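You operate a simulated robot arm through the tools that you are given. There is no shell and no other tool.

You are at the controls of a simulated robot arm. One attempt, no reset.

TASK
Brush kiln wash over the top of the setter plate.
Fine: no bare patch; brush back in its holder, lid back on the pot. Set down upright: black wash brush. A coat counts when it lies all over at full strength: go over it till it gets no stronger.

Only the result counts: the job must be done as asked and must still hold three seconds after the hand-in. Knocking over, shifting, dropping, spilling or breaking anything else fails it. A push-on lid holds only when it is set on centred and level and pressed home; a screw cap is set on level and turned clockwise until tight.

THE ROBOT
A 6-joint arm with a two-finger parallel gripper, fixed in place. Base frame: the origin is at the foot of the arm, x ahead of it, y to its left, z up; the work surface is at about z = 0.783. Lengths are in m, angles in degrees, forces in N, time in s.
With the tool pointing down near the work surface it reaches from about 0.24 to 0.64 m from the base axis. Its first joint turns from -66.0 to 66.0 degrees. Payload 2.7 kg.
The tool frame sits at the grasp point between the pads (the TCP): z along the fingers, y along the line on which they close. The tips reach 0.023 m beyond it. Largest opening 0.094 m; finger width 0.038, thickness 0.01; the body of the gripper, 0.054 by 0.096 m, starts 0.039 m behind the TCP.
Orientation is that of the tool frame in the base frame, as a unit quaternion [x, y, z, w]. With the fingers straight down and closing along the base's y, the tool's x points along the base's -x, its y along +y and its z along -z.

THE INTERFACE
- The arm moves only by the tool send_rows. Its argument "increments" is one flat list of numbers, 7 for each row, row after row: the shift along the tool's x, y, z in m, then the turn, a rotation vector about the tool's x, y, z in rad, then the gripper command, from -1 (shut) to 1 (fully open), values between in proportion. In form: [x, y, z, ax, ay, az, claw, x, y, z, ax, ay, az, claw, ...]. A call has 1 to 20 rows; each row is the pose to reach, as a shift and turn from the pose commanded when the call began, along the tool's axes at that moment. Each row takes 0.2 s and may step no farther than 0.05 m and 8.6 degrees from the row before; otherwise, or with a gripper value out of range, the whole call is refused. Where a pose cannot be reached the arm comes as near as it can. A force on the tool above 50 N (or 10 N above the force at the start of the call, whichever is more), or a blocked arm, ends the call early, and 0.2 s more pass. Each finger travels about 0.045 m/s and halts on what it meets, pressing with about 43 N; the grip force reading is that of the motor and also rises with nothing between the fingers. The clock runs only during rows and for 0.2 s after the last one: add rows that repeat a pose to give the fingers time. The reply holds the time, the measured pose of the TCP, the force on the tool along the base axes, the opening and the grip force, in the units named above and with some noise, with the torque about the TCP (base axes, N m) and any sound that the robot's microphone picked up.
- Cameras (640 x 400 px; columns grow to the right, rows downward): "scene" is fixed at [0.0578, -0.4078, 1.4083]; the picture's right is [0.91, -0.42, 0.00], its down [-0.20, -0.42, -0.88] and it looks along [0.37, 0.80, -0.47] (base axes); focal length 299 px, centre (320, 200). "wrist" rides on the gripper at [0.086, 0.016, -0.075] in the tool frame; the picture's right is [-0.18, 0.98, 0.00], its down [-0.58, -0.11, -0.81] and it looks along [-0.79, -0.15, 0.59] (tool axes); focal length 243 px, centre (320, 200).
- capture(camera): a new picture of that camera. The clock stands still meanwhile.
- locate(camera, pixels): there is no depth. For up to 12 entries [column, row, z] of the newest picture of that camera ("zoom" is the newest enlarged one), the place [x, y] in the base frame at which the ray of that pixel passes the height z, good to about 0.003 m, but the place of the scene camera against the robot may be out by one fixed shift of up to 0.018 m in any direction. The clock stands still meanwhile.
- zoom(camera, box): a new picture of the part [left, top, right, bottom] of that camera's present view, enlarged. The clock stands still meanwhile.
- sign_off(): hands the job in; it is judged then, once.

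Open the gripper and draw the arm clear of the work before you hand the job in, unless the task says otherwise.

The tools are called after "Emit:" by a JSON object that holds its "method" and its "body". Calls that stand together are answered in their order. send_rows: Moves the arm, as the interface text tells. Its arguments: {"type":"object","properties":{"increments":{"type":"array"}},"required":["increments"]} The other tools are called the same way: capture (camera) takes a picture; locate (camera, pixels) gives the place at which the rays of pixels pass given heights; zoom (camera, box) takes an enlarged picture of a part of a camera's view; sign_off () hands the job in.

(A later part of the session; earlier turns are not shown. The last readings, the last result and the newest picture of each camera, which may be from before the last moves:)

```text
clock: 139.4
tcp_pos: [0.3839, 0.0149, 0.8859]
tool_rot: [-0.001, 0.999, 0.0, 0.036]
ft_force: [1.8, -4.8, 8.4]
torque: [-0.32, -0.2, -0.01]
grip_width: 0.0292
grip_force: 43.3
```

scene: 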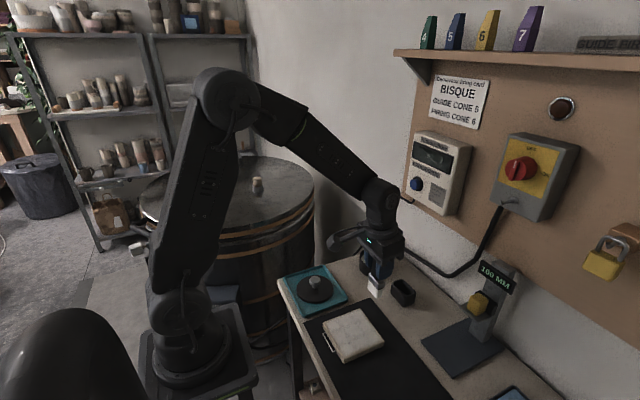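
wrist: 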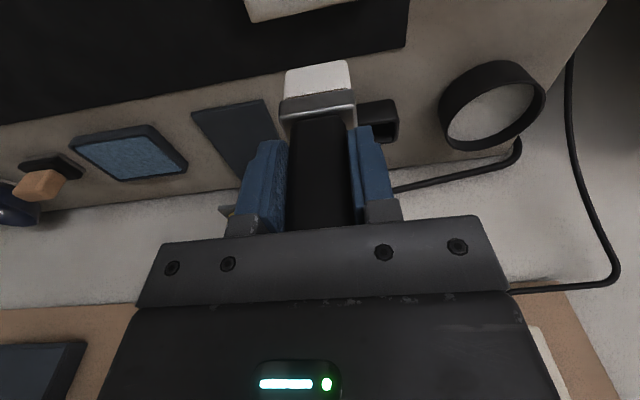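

Contact 8.4 N. Sweeping strips x=0.384, 0.374, then starting 0.364, with longer y travel past both edges.

Emit:
{"method": "send_rows", "body": {"increments": [0, 0.008, 0, 0, 0, 0, -1, 0, 0.016, 0, 0, 0, 0, -1, 0, 0.004, 0, 0, 0, 0, -1, 0, -0.008, 0, 0, 0, 0, -1, 0, -0.02, 0, 0, 0, 0, -1, 0, -0.032, 0, 0, 0, 0, -1, 0, -0.044, 0, 0, 0, 0, -1, 0, -0.056, 0, 0, 0, 0, -1, 0, -0.067, 0, 0, 0, 0, -1, 0.01, -0.067, -0.0007, 0, 0, 0, -1, 0.01, -0.055, -0.0007, 0, 0, 0, -1, 0.01, -0.043, -0.0007, 0, 0, 0, -1, 0.01, -0.031, -0.0007, 0, 0, 0, -1, 0.01, -0.019, -0.0007, 0, 0, 0, -1, 0.01, -0.007, -0.0007, 0, 0, 0, -1, 0.01, 0.005, -0.0007, 0, 0, 0, -1, 0.01, 0.016, -0.0007, 0, 0, 0, -1, 0.02, 0.016, -0.0014, 0, 0, 0, -1, 0.02, 0.004, -0.0014, 0, 0, 0, -1, 0.02, -0.008, -0.0014, 0, 0, 0, -1]}}

Emit:
{"method": "zoom", "body": {"camera": "scene", "box": [325, 302, 389, 366]}}

```text
clock: 143.6
tcp_pos: [0.3668, 0.0073, 0.8856]
tool_rot: [-0.001, 0.999, 0.001, 0.037]
ft_force: [-0.2, 10.9, 26.3]
torque: [0.74, -0.18, 0.06]
grip_width: 0.0293
grip_force: 42.9
```

```text
6.25 times, centred on (357, 334) of scene
```

zoom: 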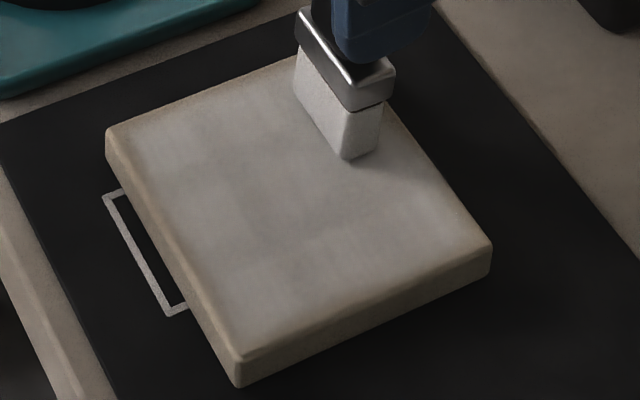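

Force rose to 26 N in the interior, so raising 0.8 mm and continuing strips x=0.364, 0.354, 0.344.

Emit:
{"method": "send_rows", "body": {"increments": [0, -0.012, -0.0008, 0, 0, 0, -1, 0, -0.024, -0.0008, 0, 0, 0, -1, 0, -0.036, -0.0008, 0, 0, 0, -1, 0, -0.048, -0.0008, 0, 0, 0, -1, 0, -0.059, -0.0008, 0, 0, 0, -1, 0.01, -0.059, -0.0015, 0, 0, 0, -1, 0.01, -0.047, -0.0015, 0, 0, 0, -1, 0.01, -0.035, -0.0015, 0, 0, 0, -1, 0.01, -0.023, -0.0015, 0, 0, 0, -1, 0.01, -0.011, -0.0015, 0, 0, 0, -1, 0.01, 0.001, -0.0015, 0, 0, 0, -1, 0.01, 0.013, -0.0015, 0, 0, 0, -1, 0.01, 0.024, -0.0015, 0, 0, 0, -1, 0.02, 0.024, -0.0022, 0, 0, 0, -1, 0.02, 0.012, -0.0022, 0, 0, 0, -1, 0.02, 0, -0.0022, 0, 0, 0, -1, 0.02, -0.012, -0.0022, 0, 0, 0, -1, 0.02, -0.024, -0.0022, 0, 0, 0, -1, 0.02, -0.036, -0.0022, 0, 0, 0, -1, 0.02, -0.048, -0.0022, 0, 0, 0, -1]}}

Emit:
{"method": "zoom", "body": {"camera": "scene", "box": [325, 302, 389, 366]}}

```text
clock: 147.8
tcp_pos: [0.344, -0.0428, 0.8858]
tool_rot: [-0.001, 0.999, 0.0, 0.035]
ft_force: [1.0, 2.5, 7.7]
torque: [0.21, -0.07, 0.06]
grip_width: 0.0294
grip_force: 42.5
```

```text
6.25 times, centred on (357, 334) of scene
```

zoom: 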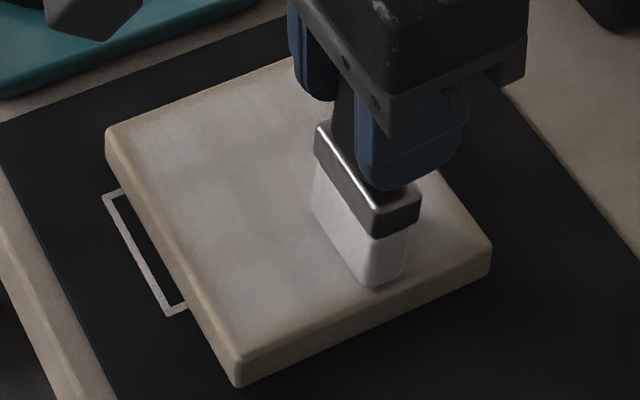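

Continuing with strips x=0.334, 0.324, 0.314.

Emit:
{"method": "send_rows", "body": {"increments": [0, -0.011, 0, 0, 0, 0, -1, 0.01, -0.011, -0.0007, 0, 0, 0, -1, 0.01, 0.001, -0.0007, 0, 0, 0, -1, 0.01, 0.013, -0.0007, 0, 0, 0, -1, 0.01, 0.025, -0.0007, 0, 0, 0, -1, 0.01, 0.037, -0.0007, 0, 0, 0, -1, 0.01, 0.049, -0.0007, 0, 0, 0, -1, 0.01, 0.061, -0.0007, 0, 0, 0, -1, 0.01, 0.072, -0.0007, 0, 0, 0, -1, 0.02, 0.072, -0.0014, 0, 0, 0, -1, 0.02, 0.06, -0.0014, 0, 0, 0, -1, 0.02, 0.048, -0.0014, 0, 0, 0, -1, 0.02, 0.036, -0.0014, 0, 0, 0, -1, 0.02, 0.024, -0.0014, 0, 0, 0, -1, 0.02, 0.012, -0.0014, 0, 0, 0, -1, 0.02, 0, -0.0014, 0, 0, 0, -1, 0.02, -0.011, -0.0014, 0, 0, 0, -1, 0.03, -0.011, -0.0021, 0, 0, 0, -1, 0.03, 0.001, -0.0021, 0, 0, 0, -1, 0.03, 0.013, -0.0021, 0, 0, 0, -1]}}

```text
clock: 152.0
tcp_pos: [0.3142, -0.0284, 0.8849]
tool_rot: [-0.002, 0.999, 0.0, 0.036]
ft_force: [-0.7, -1.2, 3.9]
torque: [-0.16, -0.06, 0.0]
grip_width: 0.0291
grip_force: 43.1
```

Light but steady contact (3.9 N); lowering 0.4 mm for strips x=0.314, 0.304, 0.294.

Emit:
{"method": "send_rows", "body": {"increments": [0, 0.012, 0.0004, 0, 0, 0, -1, 0, 0.024, 0.0004, 0, 0, 0, -1, 0, 0.036, 0.0004, 0, 0, 0, -1, 0, 0.048, 0.0004, 0, 0, 0, -1, 0, 0.059, 0.0004, 0, 0, 0, -1, 0.01, 0.059, -0.0003, 0, 0, 0, -1, 0.01, 0.047, -0.0003, 0, 0, 0, -1, 0.01, 0.035, -0.0003, 0, 0, 0, -1, 0.01, 0.023, -0.0003, 0, 0, 0, -1, 0.01, 0.011, -0.0003, 0, 0, 0, -1, 0.01, -0.001, -0.0003, 0, 0, 0, -1, 0.01, -0.013, -0.0003, 0, 0, 0, -1, 0.01, -0.024, -0.0003, 0, 0, 0, -1, 0.02, -0.024, -0.001, 0, 0, 0, -1, 0.02, -0.012, -0.001, 0, 0, 0, -1, 0.02, 0, -0.001, 0, 0, 0, -1, 0.02, 0.012, -0.001, 0, 0, 0, -1, 0.02, 0.024, -0.001, 0, 0, 0, -1, 0.02, 0.036, -0.001, 0, 0, 0, -1, 0.02, 0.048, -0.001, 0, 0, 0, -1]}}

Emit:
{"method": "zoom", "body": {"camera": "scene", "box": [325, 302, 389, 366]}}

```text
clock: 156.2
tcp_pos: [0.2936, 0.0217, 0.885]
tool_rot: [0.0, 0.999, -0.001, 0.035]
ft_force: [0.6, -0.1, -1.0]
torque: [0.01, 0.01, 0.02]
grip_width: 0.0292
grip_force: 43.1
```

```text
6.25 times, centred on (357, 334) of scene
```

zoom: 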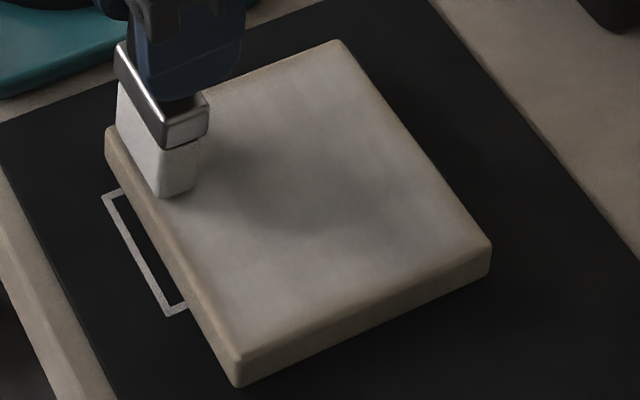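

No force here at x=0.294, so lowering 0.9 mm and repeating this strip, then 0.286 and 0.283 along the −x edge.

Emit:
{"method": "send_rows", "body": {"increments": [0, 0.005, 0.0005, 0, 0, 0, -1, 0.0001, 0.011, 0.0009, 0, 0, 0, -1, 0.0001, 0, 0.0009, 0, 0, 0, -1, 0.0001, -0.012, 0.0009, 0, 0, 0, -1]}}

```text
clock: 157.2
tcp_pos: [0.2953, 0.0079, 0.8848]
tool_rot: [-0.001, 0.999, 0.001, 0.037]
ft_force: [-0.5, 6.8, 14.8]
torque: [0.47, -0.08, 0.04]
grip_width: 0.029
grip_force: 43.0
```

Good contact again. Sweeping x=0.294, 0.286 and 0.283.

Emit:
{"method": "send_rows", "body": {"increments": [0, -0.012, -0.0003, 0, 0, 0, -1, 0, -0.024, -0.0003, 0, 0, 0, -1, 0, -0.036, -0.0003, 0, 0, 0, -1, 0, -0.048, -0.0003, 0, 0, 0, -1, 0, -0.06, -0.0003, 0, 0, 0, -1, 0.008, -0.06, -0.0004, 0, 0, 0, -1, 0.008, -0.048, -0.0004, 0, 0, 0, -1, 0.008, -0.036, -0.0004, 0, 0, 0, -1, 0.008, -0.024, -0.0004, 0, 0, 0, -1, 0.008, -0.012, -0.0004, 0, 0, 0, -1, 0.008, 0, -0.0004, 0, 0, 0, -1, 0.008, 0.012, -0.0004, 0, 0, 0, -1, 0.008, 0.023, -0.0004, 0, 0, 0, -1, 0.011, 0.023, -0.0004, 0, 0, 0, -1, 0.011, 0.011, -0.0004, 0, 0, 0, -1, 0.011, -0.001, -0.0004, 0, 0, 0, -1, 0.011, -0.013, -0.0004, 0, 0, 0, -1, 0.011, -0.025, -0.0004, 0, 0, 0, -1, 0.011, -0.037, -0.0004, 0, 0, 0, -1, 0.011, -0.049, -0.0004, 0, 0, 0, -1]}}

Emit:
{"method": "zoom", "body": {"camera": "scene", "box": [325, 302, 389, 366]}}

```text
clock: 161.4
tcp_pos: [0.2835, -0.0425, 0.8834]
tool_rot: [-0.001, 0.999, 0.001, 0.035]
ft_force: [2.3, 7.4, 19.7]
torque: [0.47, -0.33, 0.07]
grip_width: 0.0295
grip_force: 43.4
```

```text
6.25 times, centred on (357, 334) of scene
```

zoom: 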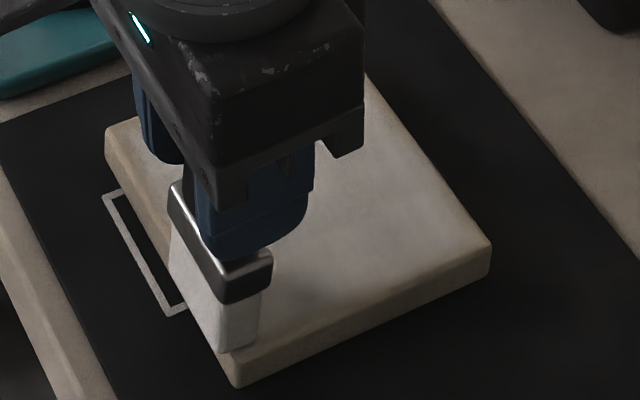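

The −x edge got firm contact (20 N). Lifting and retreating to above the pot to view the plate under the same conditions as before.

Emit:
{"method": "send_rows", "body": {"increments": [-0.0014, 0, -0.02, 0, 0, 0, -1, -0.0035, 0, -0.055, 0, 0, 0, -1, -0.007, 0, -0.0998, 0, 0, 0, -1, -0.037, 0.028, -0.0977, 0, 0, 0, -1, -0.067, 0.055, -0.0956, 0, 0, 0, -1, -0.097, 0.082, -0.0935, 0, 0, 0, -1, -0.127, 0.11, -0.0914, 0, 0, 0, -1, -0.157, 0.138, -0.0893, 0, 0, 0, -1, -0.187, 0.166, -0.0872, 0, 0, 0, -1, -0.217, 0.194, -0.085, 0, 0, 0, -1, -0.2424, 0.216, -0.083, 0, 0, 0, -1, -0.2424, 0.216, -0.083, 0, 0, 0, -1]}}

Emit:
{"method": "zoom", "body": {"camera": "scene", "box": [325, 302, 389, 366]}}

Emit:
{"method": "zoom", "body": {"camera": "scene", "box": [320, 305, 360, 345]}}

Emit:
{"method": "zoom", "body": {"camera": "scene", "box": [345, 320, 385, 360]}}

Emit:
{"method": "capture", "body": {"camera": "scene"}}

```text
clock: 164.0
tcp_pos: [0.5183, 0.1732, 0.9787]
tool_rot: [0.0, 0.999, 0.0, 0.035]
ft_force: [0.5, -0.3, -0.6]
torque: [0.01, 0.02, 0.0]
grip_width: 0.0295
grip_force: 43.3
```

```text
6.25 times, centred on (357, 334) of scene
```

zoom: 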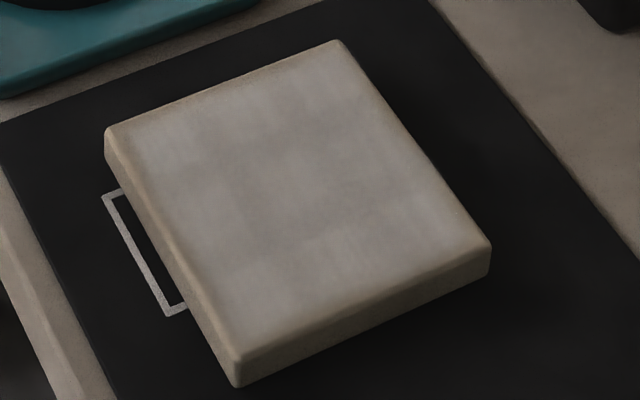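

```text
10.00 times, centred on (340, 325) of scene
```

zoom: 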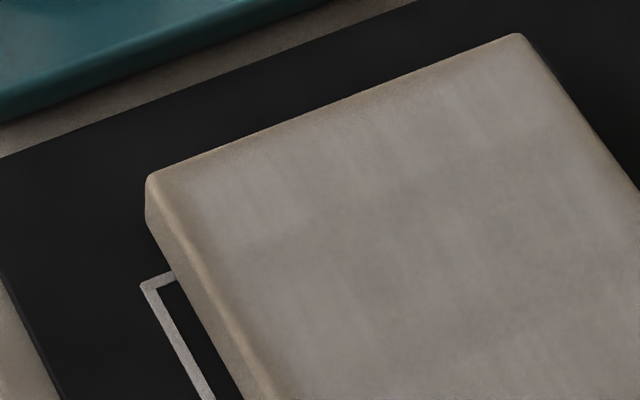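

```text
10.00 times, centred on (365, 340) of scene
```

zoom: 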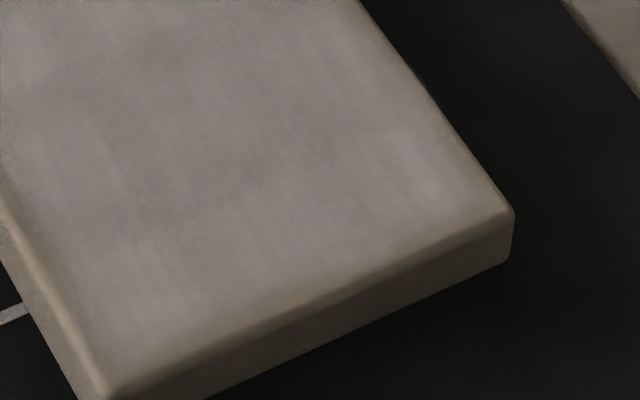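

```text
taken
```

scene: 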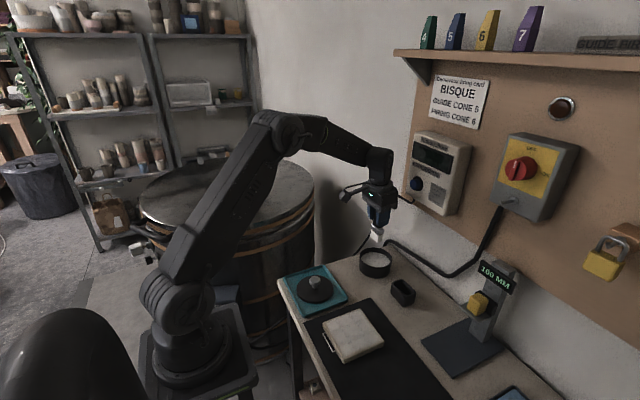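

The plate looks the same as before this round, so it has stopped getting stronger as seen from here. I'll check from closer with the wrist camera, off to the side of the plate.

Emit:
{"method": "send_rows", "body": {"increments": [0.036, -0.009, -0.0075, 0, 0, 0, -1, 0.072, -0.018, -0.015, 0, 0, 0, -1, 0.108, -0.027, -0.0225, 0, 0, 0, -1, 0.144, -0.036, -0.03, 0, 0, 0, -1, 0.18, -0.045, -0.0375, 0, 0, 0, -1, 0.2164, -0.054, -0.0453, 0, 0, 0, -1, 0.2164, -0.054, -0.0453, 0, 0, 0, -1]}}

Emit:
{"method": "capture", "body": {"camera": "wrist"}}

Emit:
{"method": "zoom", "body": {"camera": "wrist", "box": [100, 20, 292, 140]}}

```text
clock: 165.6
tcp_pos: [0.2987, 0.1213, 1.0149]
tool_rot: [-0.001, 0.999, 0.0, 0.036]
ft_force: [0.3, 0.4, -0.6]
torque: [0.03, 0.04, -0.03]
grip_width: 0.0293
grip_force: 43.1
```

```text
taken
```

wrist: 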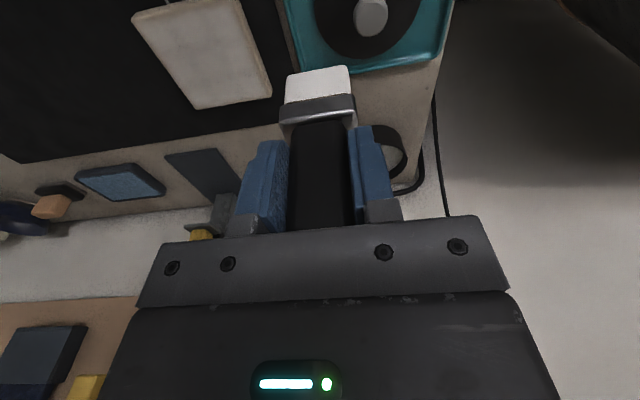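

```text
3.33 times, centred on (196, 80) of wrist
```

zoom: 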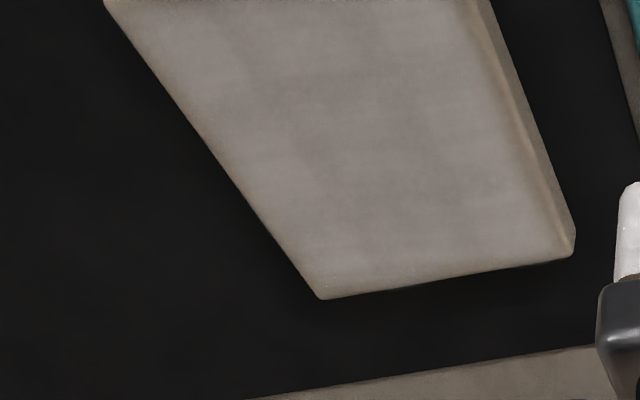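

Zooming further on the plate in the wrist view.

Emit:
{"method": "zoom", "body": {"camera": "wrist", "box": [125, 0, 285, 115]}}

Emit:
{"method": "zoom", "body": {"camera": "wrist", "box": [185, 40, 281, 110]}}

```text
3.48 times, centred on (205, 58) of wrist
```

zoom: 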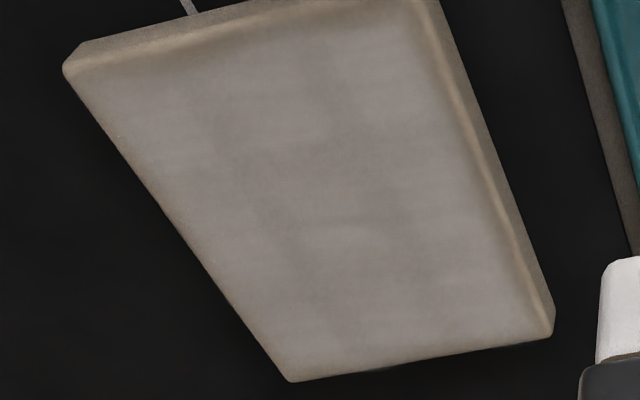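

```text
5.71 times, centred on (233, 75) of wrist
```

zoom: 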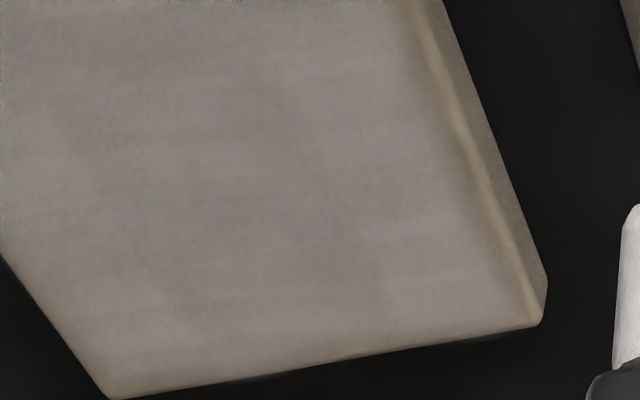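

Coverage looks even, with only faint texture and slight fades near the −x and +y edges. I'll do one more reloaded round on offset strips, dwelling at the edges, to be sure it's at full strength. First, reload.

Emit:
{"method": "send_rows", "body": {"increments": [-0.036, 0.009, 0.0075, 0, 0, 0, -1, -0.072, 0.018, 0.015, 0, 0, 0, -1, -0.108, 0.027, 0.0225, 0, 0, 0, -1, -0.144, 0.036, 0.03, 0, 0, 0, -1, -0.18, 0.045, 0.0375, 0, 0, 0, -1, -0.2164, 0.054, 0.0453, 0, 0, 0, -1, -0.214, 0.054, 0.08, 0, 0, 0, -1, -0.2118, 0.054, 0.112, 0, 0, 0, -1, -0.2106, 0.054, 0.128, 0, 0, 0, -1, -0.2102, 0.054, 0.134, 0, 0, 0, -1, -0.2099, 0.054, 0.138, 0, 0, 0, -1, -0.2099, 0.054, 0.138, 0, 0, 0, -1]}}

Emit:
{"method": "zoom", "body": {"camera": "scene", "box": [340, 220, 420, 290]}}

```text
clock: 168.2
tcp_pos: [0.5192, 0.176, 0.8913]
tool_rot: [0.0, 0.999, 0.0, 0.037]
ft_force: [-1.2, -1.8, 6.8]
torque: [-0.11, 0.03, -0.01]
grip_width: 0.0292
grip_force: 42.6
```

```text
5.71 times, centred on (380, 255) of scene
```

zoom: 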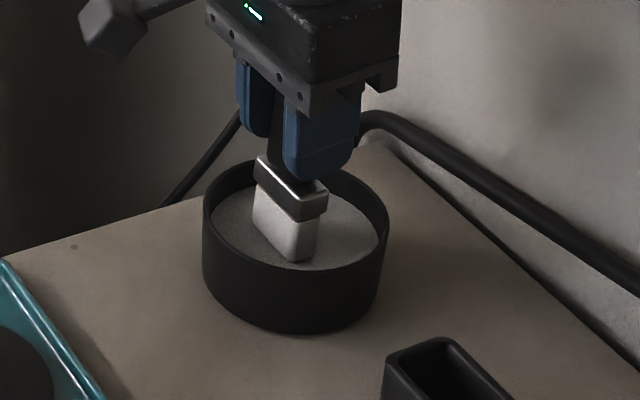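

Reloaded (6.8 N touch). Returning to the +x,+y corner of the plate.

Emit:
{"method": "send_rows", "body": {"increments": [-0.0004, 0, -0.005, 0, 0, 0, -1, -0.0018, 0, -0.025, 0, 0, 0, -1, -0.0042, 0, -0.06, 0, 0, 0, -1, -0.0063, 0, -0.0898, 0, 0, 0, -1, 0.027, -0.03, -0.0921, 0, 0, 0, -1, 0.06, -0.06, -0.0944, 0, 0, 0, -1, 0.094, -0.09, -0.0968, 0, 0, 0, -1, 0.1264, -0.12, -0.0991, 0, 0, 0, -1, 0.1264, -0.143, -0.0991, 0, 0, 0, -1, 0.1285, -0.143, -0.07, 0, 0, 0, -1, 0.1305, -0.143, -0.04, 0, 0, 0, -1, 0.132, -0.143, -0.018, 0, 0, 0, -1, 0.1331, -0.143, -0.0038, 0, 0, 0, -1, 0.1332, -0.143, -0.0028, 0, 0, 0, -1, 0.1332, -0.151, -0.0026, 0, 0, 0, -1, 0.1332, -0.159, -0.0026, 0, 0, 0, -1]}}

```text
clock: 171.6
tcp_pos: [0.3848, 0.0147, 0.8852]
tool_rot: [-0.002, 0.999, 0.0, 0.037]
ft_force: [0.1, 0.4, -1.0]
torque: [0.02, -0.01, 0.01]
grip_width: 0.0297
grip_force: 43.1
```

No contact yet at this edge; lowering 0.8 mm while stroking.

Emit:
{"method": "send_rows", "body": {"increments": [0, 0.008, 0.0004, 0, 0, 0, -1, 0, 0.016, 0.0008, 0, 0, 0, -1, 0, 0.016, 0.0008, 0, 0, 0, -1, 0, 0.006, 0.0008, 0, 0, 0, -1, 0, -0.004, 0.0008, 0, 0, 0, -1]}}

```text
clock: 172.8
tcp_pos: [0.3852, 0.0125, 0.8834]
tool_rot: [-0.001, 0.999, 0.0, 0.037]
ft_force: [1.7, 3.2, 7.1]
torque: [0.25, -0.1, -0.02]
grip_width: 0.0295
grip_force: 43.3
```

Contact 7 N. Sweeping the +x edge strip down and back with end dwells, then moving in to x=0.379.

Emit:
{"method": "send_rows", "body": {"increments": [0, -0.012, 0, 0, 0, 0, -1, 0, -0.024, 0, 0, 0, 0, -1, 0, -0.036, 0, 0, 0, 0, -1, 0, -0.048, 0, 0, 0, 0, -1, 0, -0.06, 0, 0, 0, 0, -1, 0, -0.065, 0, 0, 0, 0, -1, 0, -0.065, 0, 0, 0, 0, -1, 0, -0.053, 0, 0, 0, 0, -1, 0, -0.041, 0, 0, 0, 0, -1, 0, -0.029, 0, 0, 0, 0, -1, 0, -0.017, 0, 0, 0, 0, -1, 0, -0.005, 0, 0, 0, 0, -1, 0, 0.007, 0, 0, 0, 0, -1, 0, 0.02, 0, 0, 0, 0, -1, 0.007, 0.02, -0.0008, 0, 0, 0, -1, 0.007, 0.008, -0.0008, 0, 0, 0, -1, 0.007, -0.004, -0.0008, 0, 0, 0, -1, 0.007, -0.016, -0.0008, 0, 0, 0, -1, 0.007, -0.028, -0.0008, 0, 0, 0, -1, 0.007, -0.04, -0.0008, 0, 0, 0, -1]}}

```text
clock: 177.0
tcp_pos: [0.3804, -0.0278, 0.8834]
tool_rot: [-0.001, 0.999, 0.0, 0.035]
ft_force: [0.5, 0.4, -0.7]
torque: [0.02, 0.0, 0.02]
grip_width: 0.0293
grip_force: 43.2
```

Contact lost again by a fraction; lowering 0.7 mm, finishing this strip, and going back on it.

Emit:
{"method": "send_rows", "body": {"increments": [0, -0.01, 0.0004, 0, 0, 0, -1, 0, -0.02, 0.0007, 0, 0, 0, -1, 0, -0.025, 0.0007, 0, 0, 0, -1, 0, -0.015, 0.0007, 0, 0, 0, -1, 0, -0.003, 0.0007, 0, 0, 0, -1]}}

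```text
clock: 178.2
tcp_pos: [0.3818, -0.0324, 0.884]
tool_rot: [-0.001, 0.999, 0.0, 0.035]
ft_force: [0.4, -1.3, 1.8]
torque: [-0.12, -0.03, -0.02]
grip_width: 0.0291
grip_force: 43.2
```

Light contact; 0.3 mm lower and continuing strips x=0.379, 0.369, 0.359.

Emit:
{"method": "send_rows", "body": {"increments": [0, 0.012, 0.0003, 0, 0, 0, -1, 0, 0.024, 0.0003, 0, 0, 0, -1, 0, 0.036, 0.0003, 0, 0, 0, -1, 0, 0.048, 0.0003, 0, 0, 0, -1, 0, 0.06, 0.0003, 0, 0, 0, -1, 0, 0.063, 0.0003, 0, 0, 0, -1, 0.01, 0.063, -0.0004, 0, 0, 0, -1, 0.01, 0.051, -0.0004, 0, 0, 0, -1, 0.01, 0.039, -0.0004, 0, 0, 0, -1, 0.01, 0.027, -0.0004, 0, 0, 0, -1, 0.01, 0.015, -0.0004, 0, 0, 0, -1, 0.01, 0.003, -0.0004, 0, 0, 0, -1, 0.01, -0.009, -0.0004, 0, 0, 0, -1, 0.01, -0.022, -0.0004, 0, 0, 0, -1, 0.02, -0.022, -0.0011, 0, 0, 0, -1, 0.02, -0.01, -0.0011, 0, 0, 0, -1, 0.02, 0.002, -0.0011, 0, 0, 0, -1, 0.02, 0.014, -0.0011, 0, 0, 0, -1, 0.02, 0.026, -0.0011, 0, 0, 0, -1, 0.02, 0.038, -0.0011, 0, 0, 0, -1]}}

Emit:
{"method": "zoom", "body": {"camera": "scene", "box": [325, 292, 389, 366]}}

```text
clock: 182.4
tcp_pos: [0.3593, 0.0071, 0.8832]
tool_rot: [-0.001, 0.999, 0.0, 0.035]
ft_force: [1.7, -11.8, 29.3]
torque: [-0.74, -0.45, -0.12]
grip_width: 0.0292
grip_force: 42.8
```

```text
5.41 times, centred on (357, 329) of scene
```

zoom: 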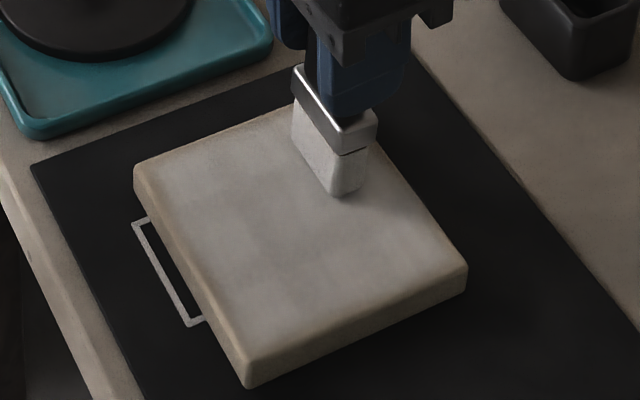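

29 N is more than needed, so raising 1 mm and continuing strips x=0.359, 0.349, 0.339.

Emit:
{"method": "send_rows", "body": {"increments": [0, 0.012, -0.001, 0, 0, 0, -1, 0, 0.025, -0.001, 0, 0, 0, -1, 0.01, 0.025, -0.0017, 0, 0, 0, -1, 0.01, 0.013, -0.0017, 0, 0, 0, -1, 0.01, 0.001, -0.0017, 0, 0, 0, -1, 0.01, -0.011, -0.0017, 0, 0, 0, -1, 0.01, -0.023, -0.0017, 0, 0, 0, -1, 0.01, -0.035, -0.0017, 0, 0, 0, -1, 0.01, -0.047, -0.0017, 0, 0, 0, -1, 0.01, -0.06, -0.0017, 0, 0, 0, -1, 0.02, -0.06, -0.0024, 0, 0, 0, -1, 0.02, -0.048, -0.0024, 0, 0, 0, -1, 0.02, -0.036, -0.0024, 0, 0, 0, -1, 0.02, -0.024, -0.0024, 0, 0, 0, -1, 0.02, -0.012, -0.0024, 0, 0, 0, -1, 0.02, 0, -0.0024, 0, 0, 0, -1, 0.02, 0.012, -0.0024, 0, 0, 0, -1, 0.02, 0.025, -0.0024, 0, 0, 0, -1, 0.03, 0.025, -0.0031, 0, 0, 0, -1, 0.03, 0.013, -0.0031, 0, 0, 0, -1]}}

```text
clock: 186.6
tcp_pos: [0.328, 0.0217, 0.8822]
tool_rot: [0.0, 0.999, 0.0, 0.037]
ft_force: [2.4, 12.6, 28.7]
torque: [0.92, -0.48, 0.15]
grip_width: 0.0296
grip_force: 43.3
```

Still 29 N, so raising another 1 mm. Strips x=0.329, 0.319, 0.309.

Emit:
{"method": "send_rows", "body": {"increments": [0, -0.012, -0.001, 0, 0, 0, -1, 0, -0.024, -0.001, 0, 0, 0, -1, 0, -0.036, -0.001, 0, 0, 0, -1, 0, -0.048, -0.001, 0, 0, 0, -1, 0, -0.06, -0.001, 0, 0, 0, -1, 0, -0.073, -0.001, 0, 0, 0, -1, 0.01, -0.073, -0.0017, 0, 0, 0, -1, 0.01, -0.061, -0.0017, 0, 0, 0, -1, 0.01, -0.049, -0.0017, 0, 0, 0, -1, 0.01, -0.037, -0.0017, 0, 0, 0, -1, 0.01, -0.025, -0.0017, 0, 0, 0, -1, 0.01, -0.013, -0.0017, 0, 0, 0, -1, 0.01, -0.001, -0.0017, 0, 0, 0, -1, 0.01, 0.012, -0.0017, 0, 0, 0, -1, 0.02, 0.012, -0.0024, 0, 0, 0, -1, 0.02, 0, -0.0024, 0, 0, 0, -1, 0.02, -0.012, -0.0024, 0, 0, 0, -1, 0.02, -0.024, -0.0024, 0, 0, 0, -1, 0.02, -0.036, -0.0024, 0, 0, 0, -1, 0.02, -0.048, -0.0024, 0, 0, 0, -1]}}

Emit:
{"method": "zoom", "body": {"camera": "scene", "box": [325, 302, 389, 366]}}

```text
clock: 190.8
tcp_pos: [0.3083, -0.0289, 0.8842]
tool_rot: [-0.001, 0.999, 0.0, 0.036]
ft_force: [-0.7, 0.2, -1.1]
torque: [0.04, -0.01, -0.02]
grip_width: 0.0293
grip_force: 43.1
```

```text
6.25 times, centred on (357, 334) of scene
```

zoom: 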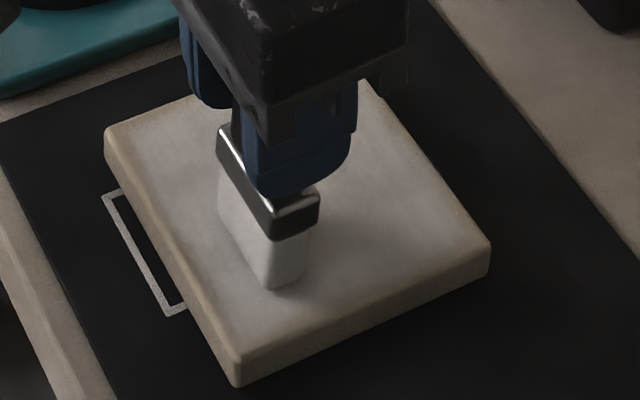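

Now free at command 0.884, so lowering 0.5 mm and continuing strips x=0.309, 0.299, 0.290.

Emit:
{"method": "send_rows", "body": {"increments": [0, -0.012, 0.0005, 0, 0, 0, -1, 0, -0.025, 0.0005, 0, 0, 0, -1, 0.01, -0.025, -0.0002, 0, 0, 0, -1, 0.01, -0.013, -0.0002, 0, 0, 0, -1, 0.01, -0.001, -0.0002, 0, 0, 0, -1, 0.01, 0.011, -0.0002, 0, 0, 0, -1, 0.01, 0.023, -0.0002, 0, 0, 0, -1, 0.01, 0.035, -0.0002, 0, 0, 0, -1, 0.01, 0.047, -0.0002, 0, 0, 0, -1, 0.01, 0.06, -0.0002, 0, 0, 0, -1, 0.019, 0.06, -0.0008, 0, 0, 0, -1, 0.019, 0.048, -0.0008, 0, 0, 0, -1, 0.019, 0.036, -0.0008, 0, 0, 0, -1, 0.019, 0.024, -0.0008, 0, 0, 0, -1, 0.019, 0.012, -0.0008, 0, 0, 0, -1]}}

```text
clock: 194.0
tcp_pos: [0.2881, -0.0151, 0.8836]
tool_rot: [0.0, 0.999, 0.0, 0.035]
ft_force: [-0.3, 0.0, 0.6]
torque: [-0.02, 0.02, -0.01]
grip_width: 0.0291
grip_force: 43.3
```

Barely touching; lowering 0.7 mm and checking.

Emit:
{"method": "send_rows", "body": {"increments": [0, -0.01, 0.0004, 0, 0, 0, -1, 0, -0.02, 0.0007, 0, 0, 0, -1, 0, -0.01, 0.0007, 0, 0, 0, -1, 0, 0.002, 0.0007, 0, 0, 0, -1]}}

```text
clock: 195.0
tcp_pos: [0.2895, -0.0145, 0.8826]
tool_rot: [-0.001, 0.999, 0.0, 0.036]
ft_force: [0.9, -8.5, 18.8]
torque: [-0.62, -0.33, -0.1]
grip_width: 0.0292
grip_force: 43.2
```

Good (19 N). Sweeping x=0.290, 0.299, then the −x edge at 0.283.

Emit:
{"method": "send_rows", "body": {"increments": [0, 0.012, 0, 0, 0, 0, -1, 0, 0.024, 0, 0, 0, 0, -1, 0, 0.036, 0, 0, 0, 0, -1, 0, 0.046, 0, 0, 0, 0, -1, -0.009, 0.046, 0.0006, 0, 0, 0, -1, -0.009, 0.034, 0.0006, 0, 0, 0, -1, -0.009, 0.022, 0.0006, 0, 0, 0, -1, -0.009, 0.01, 0.0006, 0, 0, 0, -1, -0.009, -0.002, 0.0006, 0, 0, 0, -1, -0.009, -0.014, 0.0006, 0, 0, 0, -1, -0.009, -0.026, 0.0006, 0, 0, 0, -1, -0.009, -0.039, 0.0006, 0, 0, 0, -1, 0.007, -0.039, -0.0003, 0, 0, 0, -1, 0.007, -0.027, -0.0003, 0, 0, 0, -1, 0.007, -0.015, -0.0003, 0, 0, 0, -1, 0.007, -0.003, -0.0003, 0, 0, 0, -1, 0.007, 0.009, -0.0003, 0, 0, 0, -1, 0.007, 0.021, -0.0003, 0, 0, 0, -1, 0.007, 0.033, -0.0003, 0, 0, 0, -1, 0.007, 0.046, -0.0003, 0, 0, 0, -1]}}

Emit:
{"method": "zoom", "body": {"camera": "scene", "box": [325, 302, 389, 366]}}

```text
clock: 199.2
tcp_pos: [0.2824, 0.0324, 0.883]
tool_rot: [0.0, 0.999, 0.0, 0.035]
ft_force: [1.8, -9.1, 20.7]
torque: [-0.63, -0.38, -0.09]
grip_width: 0.0292
grip_force: 43.1
```

```text
6.25 times, centred on (357, 334) of scene
```

zoom: 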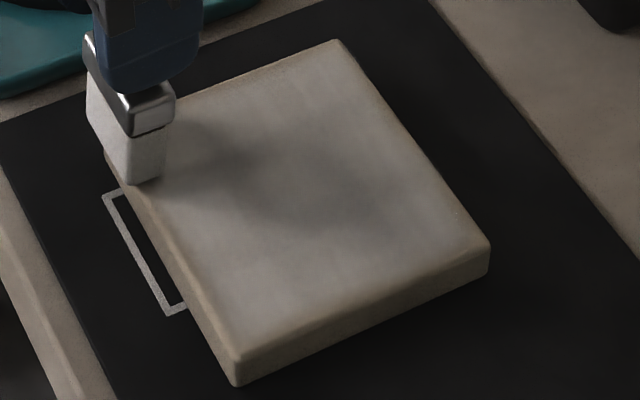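

Firm contact along the −x edge. One more pass back down that edge, then lift away and compare.

Emit:
{"method": "send_rows", "body": {"increments": [0, -0.012, 0, 0, 0, 0, -1, 0, -0.024, 0, 0, 0, 0, -1, 0, -0.036, 0, 0, 0, 0, -1, 0, -0.048, 0, 0, 0, 0, -1, 0, -0.06, 0, 0, 0, 0, -1, 0, -0.072, 0, 0, 0, 0, -1, 0, -0.085, 0, 0, 0, 0, -1, 0, -0.085, 0, 0, 0, 0, -1, -0.0014, -0.085, -0.02, 0, 0, 0, -1, -0.0035, -0.085, -0.055, 0, 0, 0, -1, -0.007, -0.085, -0.0998, 0, 0, 0, -1]}}

Emit:
{"method": "send_rows", "body": {"increments": [-0.03, 0.028, 0.002, 0, 0, 0, -1, -0.06, 0.056, 0.0042, 0, 0, 0, -1, -0.09, 0.084, 0.0063, 0, 0, 0, -1, -0.12, 0.112, 0.0084, 0, 0, 0, -1, -0.15, 0.14, 0.0105, 0, 0, 0, -1, -0.18, 0.168, 0.0126, 0, 0, 0, -1, -0.21, 0.196, 0.0147, 0, 0, 0, -1, -0.2354, 0.228, 0.0165, 0, 0, 0, -1, -0.2354, 0.228, 0.0165, 0, 0, 0, -1]}}

Emit:
{"method": "zoom", "body": {"camera": "scene", "box": [325, 302, 389, 366]}}

Emit:
{"method": "zoom", "body": {"camera": "scene", "box": [320, 305, 360, 345]}}

Emit:
{"method": "zoom", "body": {"camera": "scene", "box": [345, 320, 385, 360]}}

```text
clock: 201.6
tcp_pos: [0.2851, -0.0534, 0.9819]
tool_rot: [-0.002, 0.999, 0.0, 0.035]
ft_force: [0.1, 0.3, -1.0]
torque: [-0.02, -0.03, -0.01]
grip_width: 0.0293
grip_force: 42.8
```

```text
clock: 203.6
tcp_pos: [0.5183, 0.1755, 0.9835]
tool_rot: [-0.001, 0.999, -0.001, 0.034]
ft_force: [0.3, 0.0, -0.8]
torque: [0.0, 0.01, -0.02]
grip_width: 0.0294
grip_force: 42.9
```

```text
6.25 times, centred on (357, 334) of scene
```

zoom: 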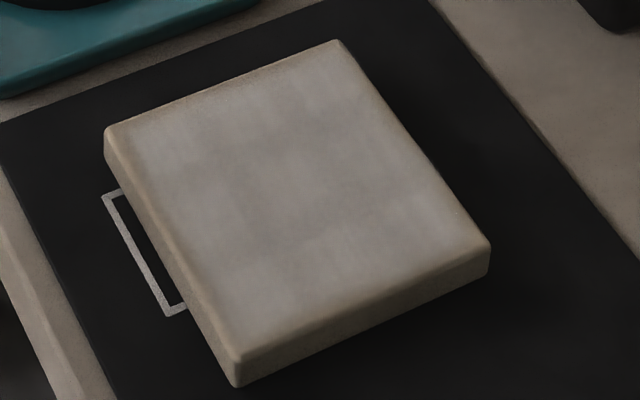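

```text
10.00 times, centred on (340, 325) of scene
```

zoom: 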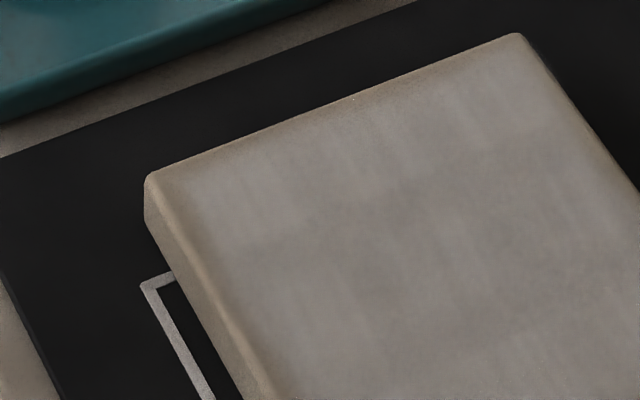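

```text
10.00 times, centred on (365, 340) of scene
```

zoom: 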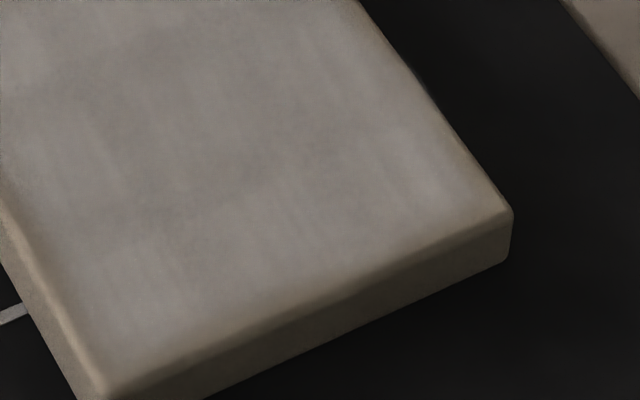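

The picture is unchanged from the previous round even at high zoom, so the coat is at full strength and the edge shading is just the rounded rim. Now returning the brush: moving above the holder (0.521, 0.040).

Emit:
{"method": "send_rows", "body": {"increments": [-0.0005, -0.035, 0, 0, 0, 0, -1, -0.001, -0.07, 0, 0, 0, 0, -1, -0.0015, -0.105, 0, 0, 0, 0, -1, -0.0019, -0.134, 0, 0, 0, 0, -1, -0.0019, -0.134, 0, 0, 0, 0, -1]}}

Emit:
{"method": "zoom", "body": {"camera": "scene", "box": [366, 240, 446, 310]}}

Emit:
{"method": "capture", "body": {"camera": "wrist"}}

Emit:
{"method": "zoom", "body": {"camera": "wrist", "box": [220, 0, 444, 140]}}

```text
clock: 204.8
tcp_pos: [0.5184, 0.0396, 0.9825]
tool_rot: [0.0, 0.999, 0.0, 0.036]
ft_force: [-0.1, 0.1, -0.4]
torque: [0.0, -0.02, 0.01]
grip_width: 0.0294
grip_force: 43.4
```

```text
5.71 times, centred on (406, 275) of scene
```

zoom: 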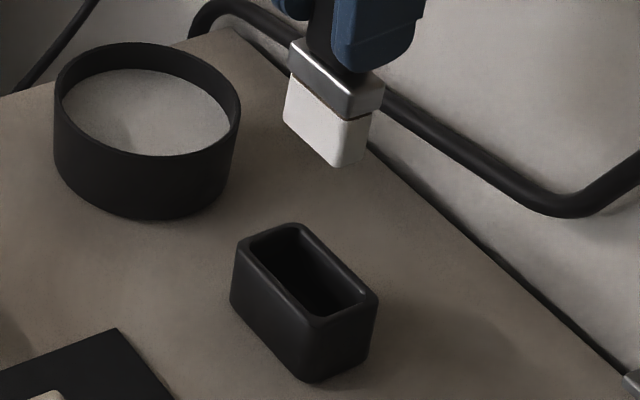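

```text
taken
```

wrist: 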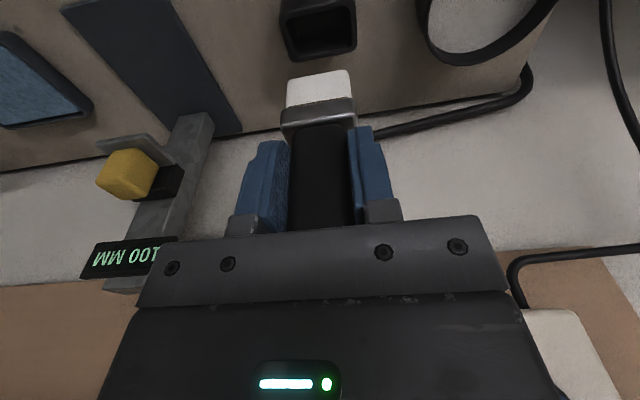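

```text
2.86 times, centred on (332, 70) of wrist
```

zoom: 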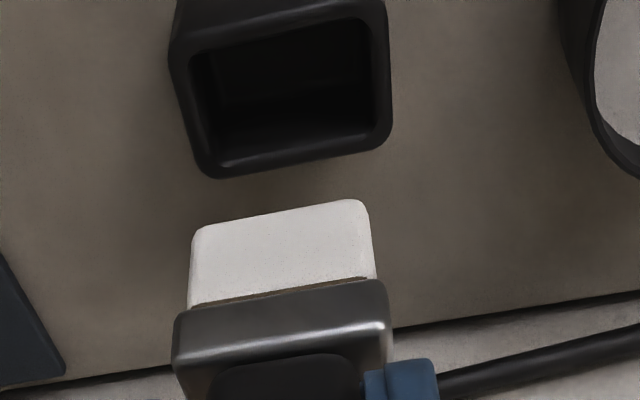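

Locating the holder's opening corners (rim at about z 0.817) and the bristles' front bottom edge (z about 0.90) to align them.

Emit:
{"method": "locate", "body": {"camera": "zoom", "pixels": [[190, 57, 0.817], [365, 22, 0.817], [374, 140, 0.817], [213, 168, 0.817], [195, 235, 0.902], [365, 203, 0.902], [195, 235, 0.898], [365, 203, 0.898], [195, 235, 0.906], [365, 203, 0.906]]}}

Emit:
{"method": "zoom", "body": {"camera": "scene", "box": [386, 240, 434, 310]}}

```text
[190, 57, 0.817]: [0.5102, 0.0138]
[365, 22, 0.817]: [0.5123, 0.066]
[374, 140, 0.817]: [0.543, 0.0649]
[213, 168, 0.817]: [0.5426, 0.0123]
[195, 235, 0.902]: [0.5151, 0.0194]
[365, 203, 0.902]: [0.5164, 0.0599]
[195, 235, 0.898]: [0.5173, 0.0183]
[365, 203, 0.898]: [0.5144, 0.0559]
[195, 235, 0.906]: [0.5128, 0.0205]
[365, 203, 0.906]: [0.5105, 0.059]
```

```text
5.71 times, centred on (410, 275) of scene
```

zoom: 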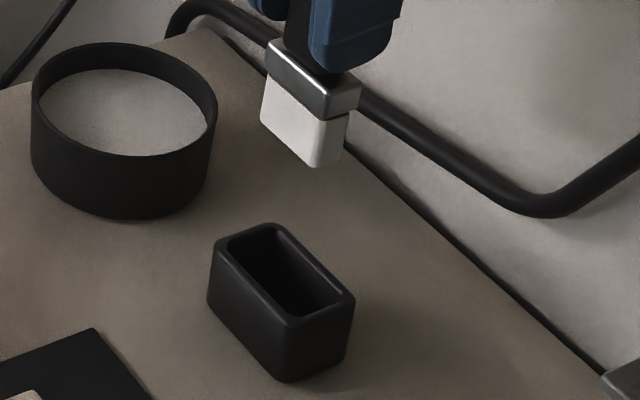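

The brush (centre about 0.522, 0.040) lines up with the opening (centre about 0.523±0.004, 0.0395, about 32×52 mm). Lowering vertically until the bristles are just above the rim.

Emit:
{"method": "send_rows", "body": {"increments": [0.0014, 0, 0.02, 0, 0, 0, -1, 0.0028, 0, 0.04, 0, 0, 0, -1, 0.0042, 0, 0.06, 0, 0, 0, -1, 0.0052, 0, 0.074, 0, 0, 0, -1, 0.0052, 0, 0.074, 0, 0, 0, -1]}}

Emit:
{"method": "zoom", "body": {"camera": "scene", "box": [386, 250, 434, 310]}}

Emit:
{"method": "zoom", "body": {"camera": "wrist", "box": [220, 0, 444, 140]}}

```text
clock: 206.0
tcp_pos: [0.519, 0.041, 0.907]
tool_rot: [-0.001, 0.999, 0.0, 0.036]
ft_force: [1.1, -0.5, -0.8]
torque: [0.0, 0.02, -0.01]
grip_width: 0.0292
grip_force: 42.6
```

```text
6.67 times, centred on (410, 280) of scene
```

zoom: 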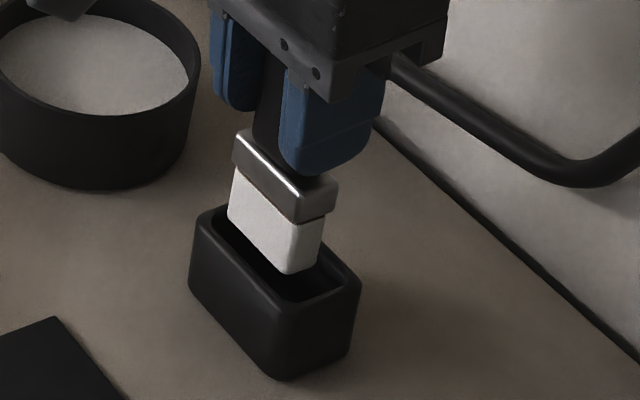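

```text
2.86 times, centred on (332, 70) of wrist
```

zoom: 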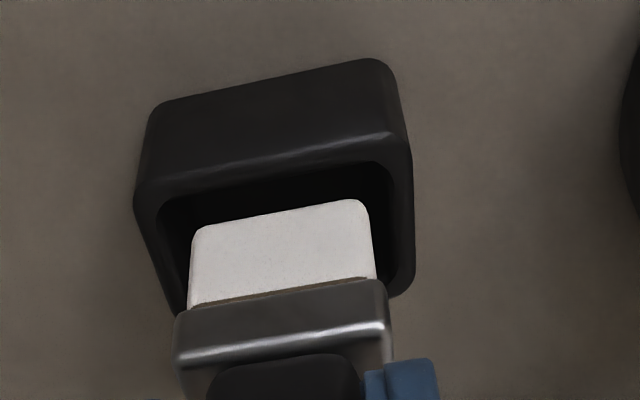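

The bristles are heading into the opening with gaps on all sides. Descending 20 mm in small steps.

Emit:
{"method": "send_rows", "body": {"increments": [0.0003, 0, 0.004, 0, 0, 0, -1, 0.0006, 0, 0.008, 0, 0, 0, -1, 0.0008, 0, 0.012, 0, 0, 0, -1, 0.0011, 0, 0.016, 0, 0, 0, -1, 0.0014, 0, 0.02, 0, 0, 0, -1, 0.0014, 0, 0.02, 0, 0, 0, -1]}}

Emit:
{"method": "zoom", "body": {"camera": "scene", "box": [386, 250, 434, 310]}}

Emit:
{"method": "zoom", "body": {"camera": "wrist", "box": [220, 0, 444, 140]}}

```text
clock: 207.4
tcp_pos: [0.5199, 0.0408, 0.8882]
tool_rot: [-0.001, 0.999, 0.0, 0.036]
ft_force: [0.6, -0.1, -1.3]
torque: [0.01, 0.02, 0.0]
grip_width: 0.0295
grip_force: 42.9
```

```text
6.67 times, centred on (410, 280) of scene
```

zoom: 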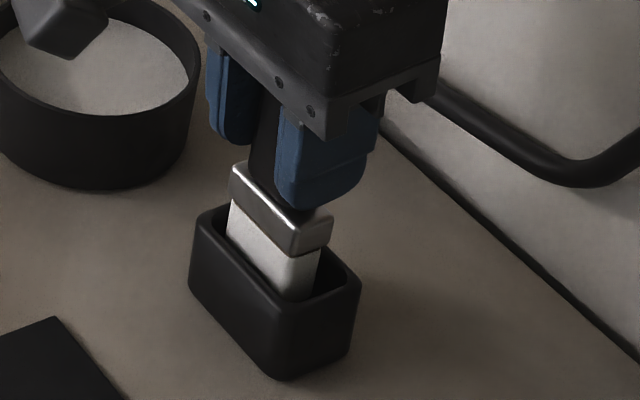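

```text
2.86 times, centred on (332, 70) of wrist
```

zoom: 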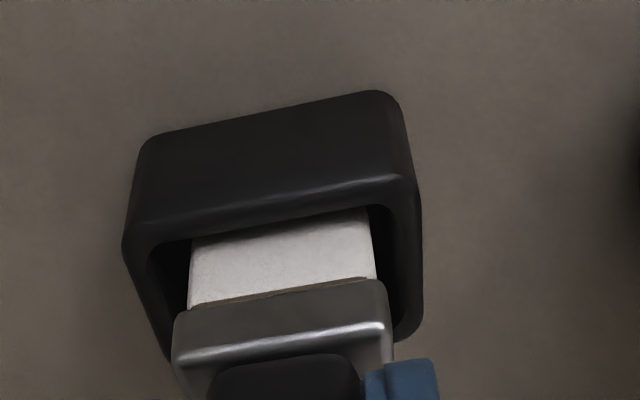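

Bristles are inside with no contact. Nudging +1.5 mm in x and descending another 15 mm.

Emit:
{"method": "send_rows", "body": {"increments": [-0.0015, 0, 0.0001, 0, 0, 0, -1, -0.0012, 0, 0.004, 0, 0, 0, -1, -0.001, 0, 0.008, 0, 0, 0, -1, -0.0007, 0, 0.012, 0, 0, 0, -1, -0.0005, 0, 0.015, 0, 0, 0, -1, -0.0005, 0, 0.015, 0, 0, 0, -1]}}

Emit:
{"method": "zoom", "body": {"camera": "scene", "box": [386, 250, 434, 310]}}

Emit:
{"method": "zoom", "body": {"camera": "wrist", "box": [220, 20, 444, 160]}}

```text
clock: 208.8
tcp_pos: [0.5214, 0.0417, 0.8747]
tool_rot: [-0.002, 0.999, 0.0, 0.036]
ft_force: [-0.7, 0.5, -0.8]
torque: [0.01, 0.01, 0.01]
grip_width: 0.0296
grip_force: 42.8
```

```text
6.67 times, centred on (410, 280) of scene
```

zoom: 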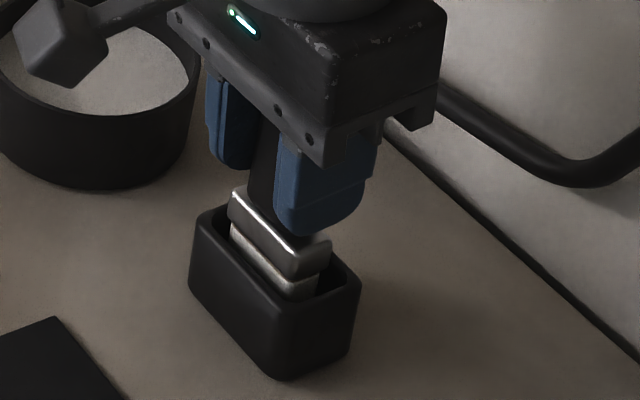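

```text
2.86 times, centred on (332, 90) of wrist
```

zoom: 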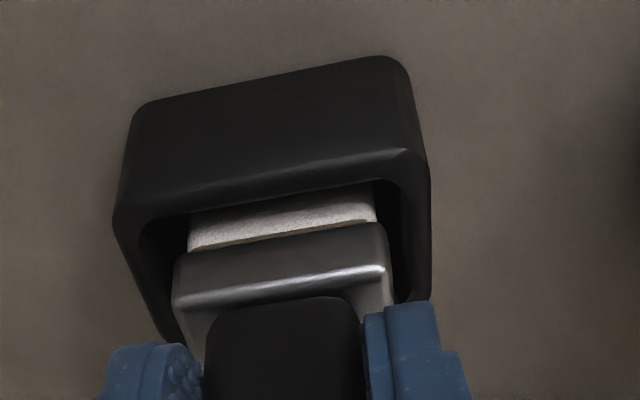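

Going in cleanly. Down 3 mm more in 1 mm steps, watching for contact.

Emit:
{"method": "send_rows", "body": {"increments": [0.0001, 0, 0.001, 0, 0, 0, -1, 0.0001, 0, 0.002, 0, 0, 0, -1, 0.0002, 0, 0.003, 0, 0, 0, -1, 0.0002, 0, 0.003, 0, 0, 0, -1]}}

```text
clock: 209.8
tcp_pos: [0.5225, 0.0423, 0.8724]
tool_rot: [0.0, 0.999, 0.0, 0.036]
ft_force: [0.0, 0.0, -1.0]
torque: [-0.03, 0.03, 0.01]
grip_width: 0.0293
grip_force: 42.8
```

Emit:
{"method": "send_rows", "body": {"increments": [0.0001, 0, 0.001, 0, 0, 0, -1, 0.0001, 0, 0.002, 0, 0, 0, -1, 0.0002, 0, 0.003, 0, 0, 0, -1, 0.0002, 0, 0.003, 0, 0, 0, -1]}}

Emit:
{"method": "zoom", "body": {"camera": "scene", "box": [386, 250, 434, 310]}}

```text
clock: 210.8
tcp_pos: [0.5228, 0.0401, 0.87]
tool_rot: [0.0, 0.999, 0.0, 0.036]
ft_force: [0.0, 0.5, -1.1]
torque: [0.0, -0.01, 0.0]
grip_width: 0.0293
grip_force: 42.7
```

```text
6.67 times, centred on (410, 280) of scene
```

zoom: 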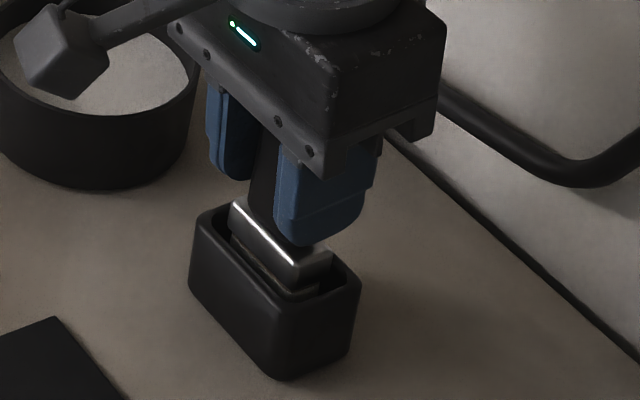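

The ferrule's edge is now at the same pixels as when the brush first stood in the holder, (396.8,280.4). Final 1 mm in half-steps to feel the floor.

Emit:
{"method": "send_rows", "body": {"increments": [0, 0, 0.0005, 0, 0, 0, -1, 0.0001, 0, 0.001, 0, 0, 0, -1, 0.0001, 0, 0.001, 0, 0, 0, -1]}}

```text
clock: 211.6
tcp_pos: [0.5235, 0.0405, 0.8678]
tool_rot: [-0.001, 0.999, 0.0, 0.036]
ft_force: [-1.5, 0.4, 4.2]
torque: [0.01, 0.04, 0.03]
grip_width: 0.0292
grip_force: 42.8
```

The brush is standing on the holder floor (4.2 N). Opening the fingers gradually and then rising along the tool axis.

Emit:
{"method": "send_rows", "body": {"increments": [0, 0, -0.0005, 0, 0, 0, -1, 0, 0, -0.0005, 0, 0, 0, -0.3, 0, 0, -0.0005, 0, 0, 0, -0.1, 0, 0, -0.0005, 0, 0, 0, 0.2, 0, 0, -0.0005, 0, 0, 0, 0.6, 0, 0, -0.0005, 0, 0, 0, 0.6, 0, 0, -0.0005, 0, 0, 0, 0.6]}}

Emit:
{"method": "zoom", "body": {"camera": "scene", "box": [386, 250, 434, 310]}}

Emit:
{"method": "capture", "body": {"camera": "wrist"}}

```text
clock: 213.2
tcp_pos: [0.5226, 0.041, 0.8685]
tool_rot: [-0.001, 0.999, 0.0, 0.035]
ft_force: [-0.6, 0.3, 2.6]
torque: [-0.03, 0.01, 0.01]
grip_width: 0.0752
grip_force: 0.1
```

```text
6.67 times, centred on (410, 280) of scene
```

zoom: 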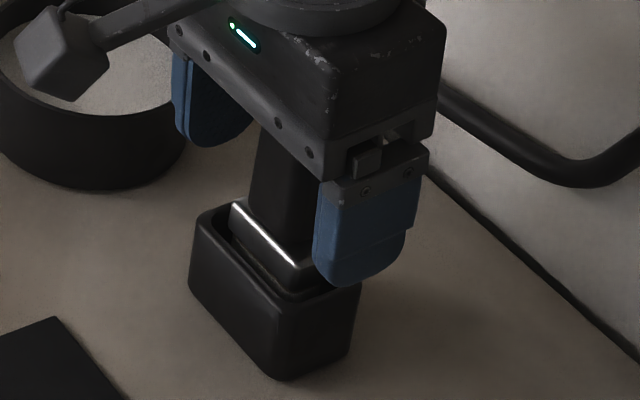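

```text
taken
```

wrist: 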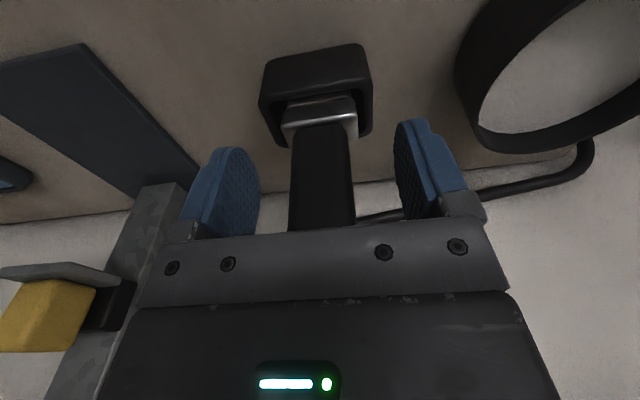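

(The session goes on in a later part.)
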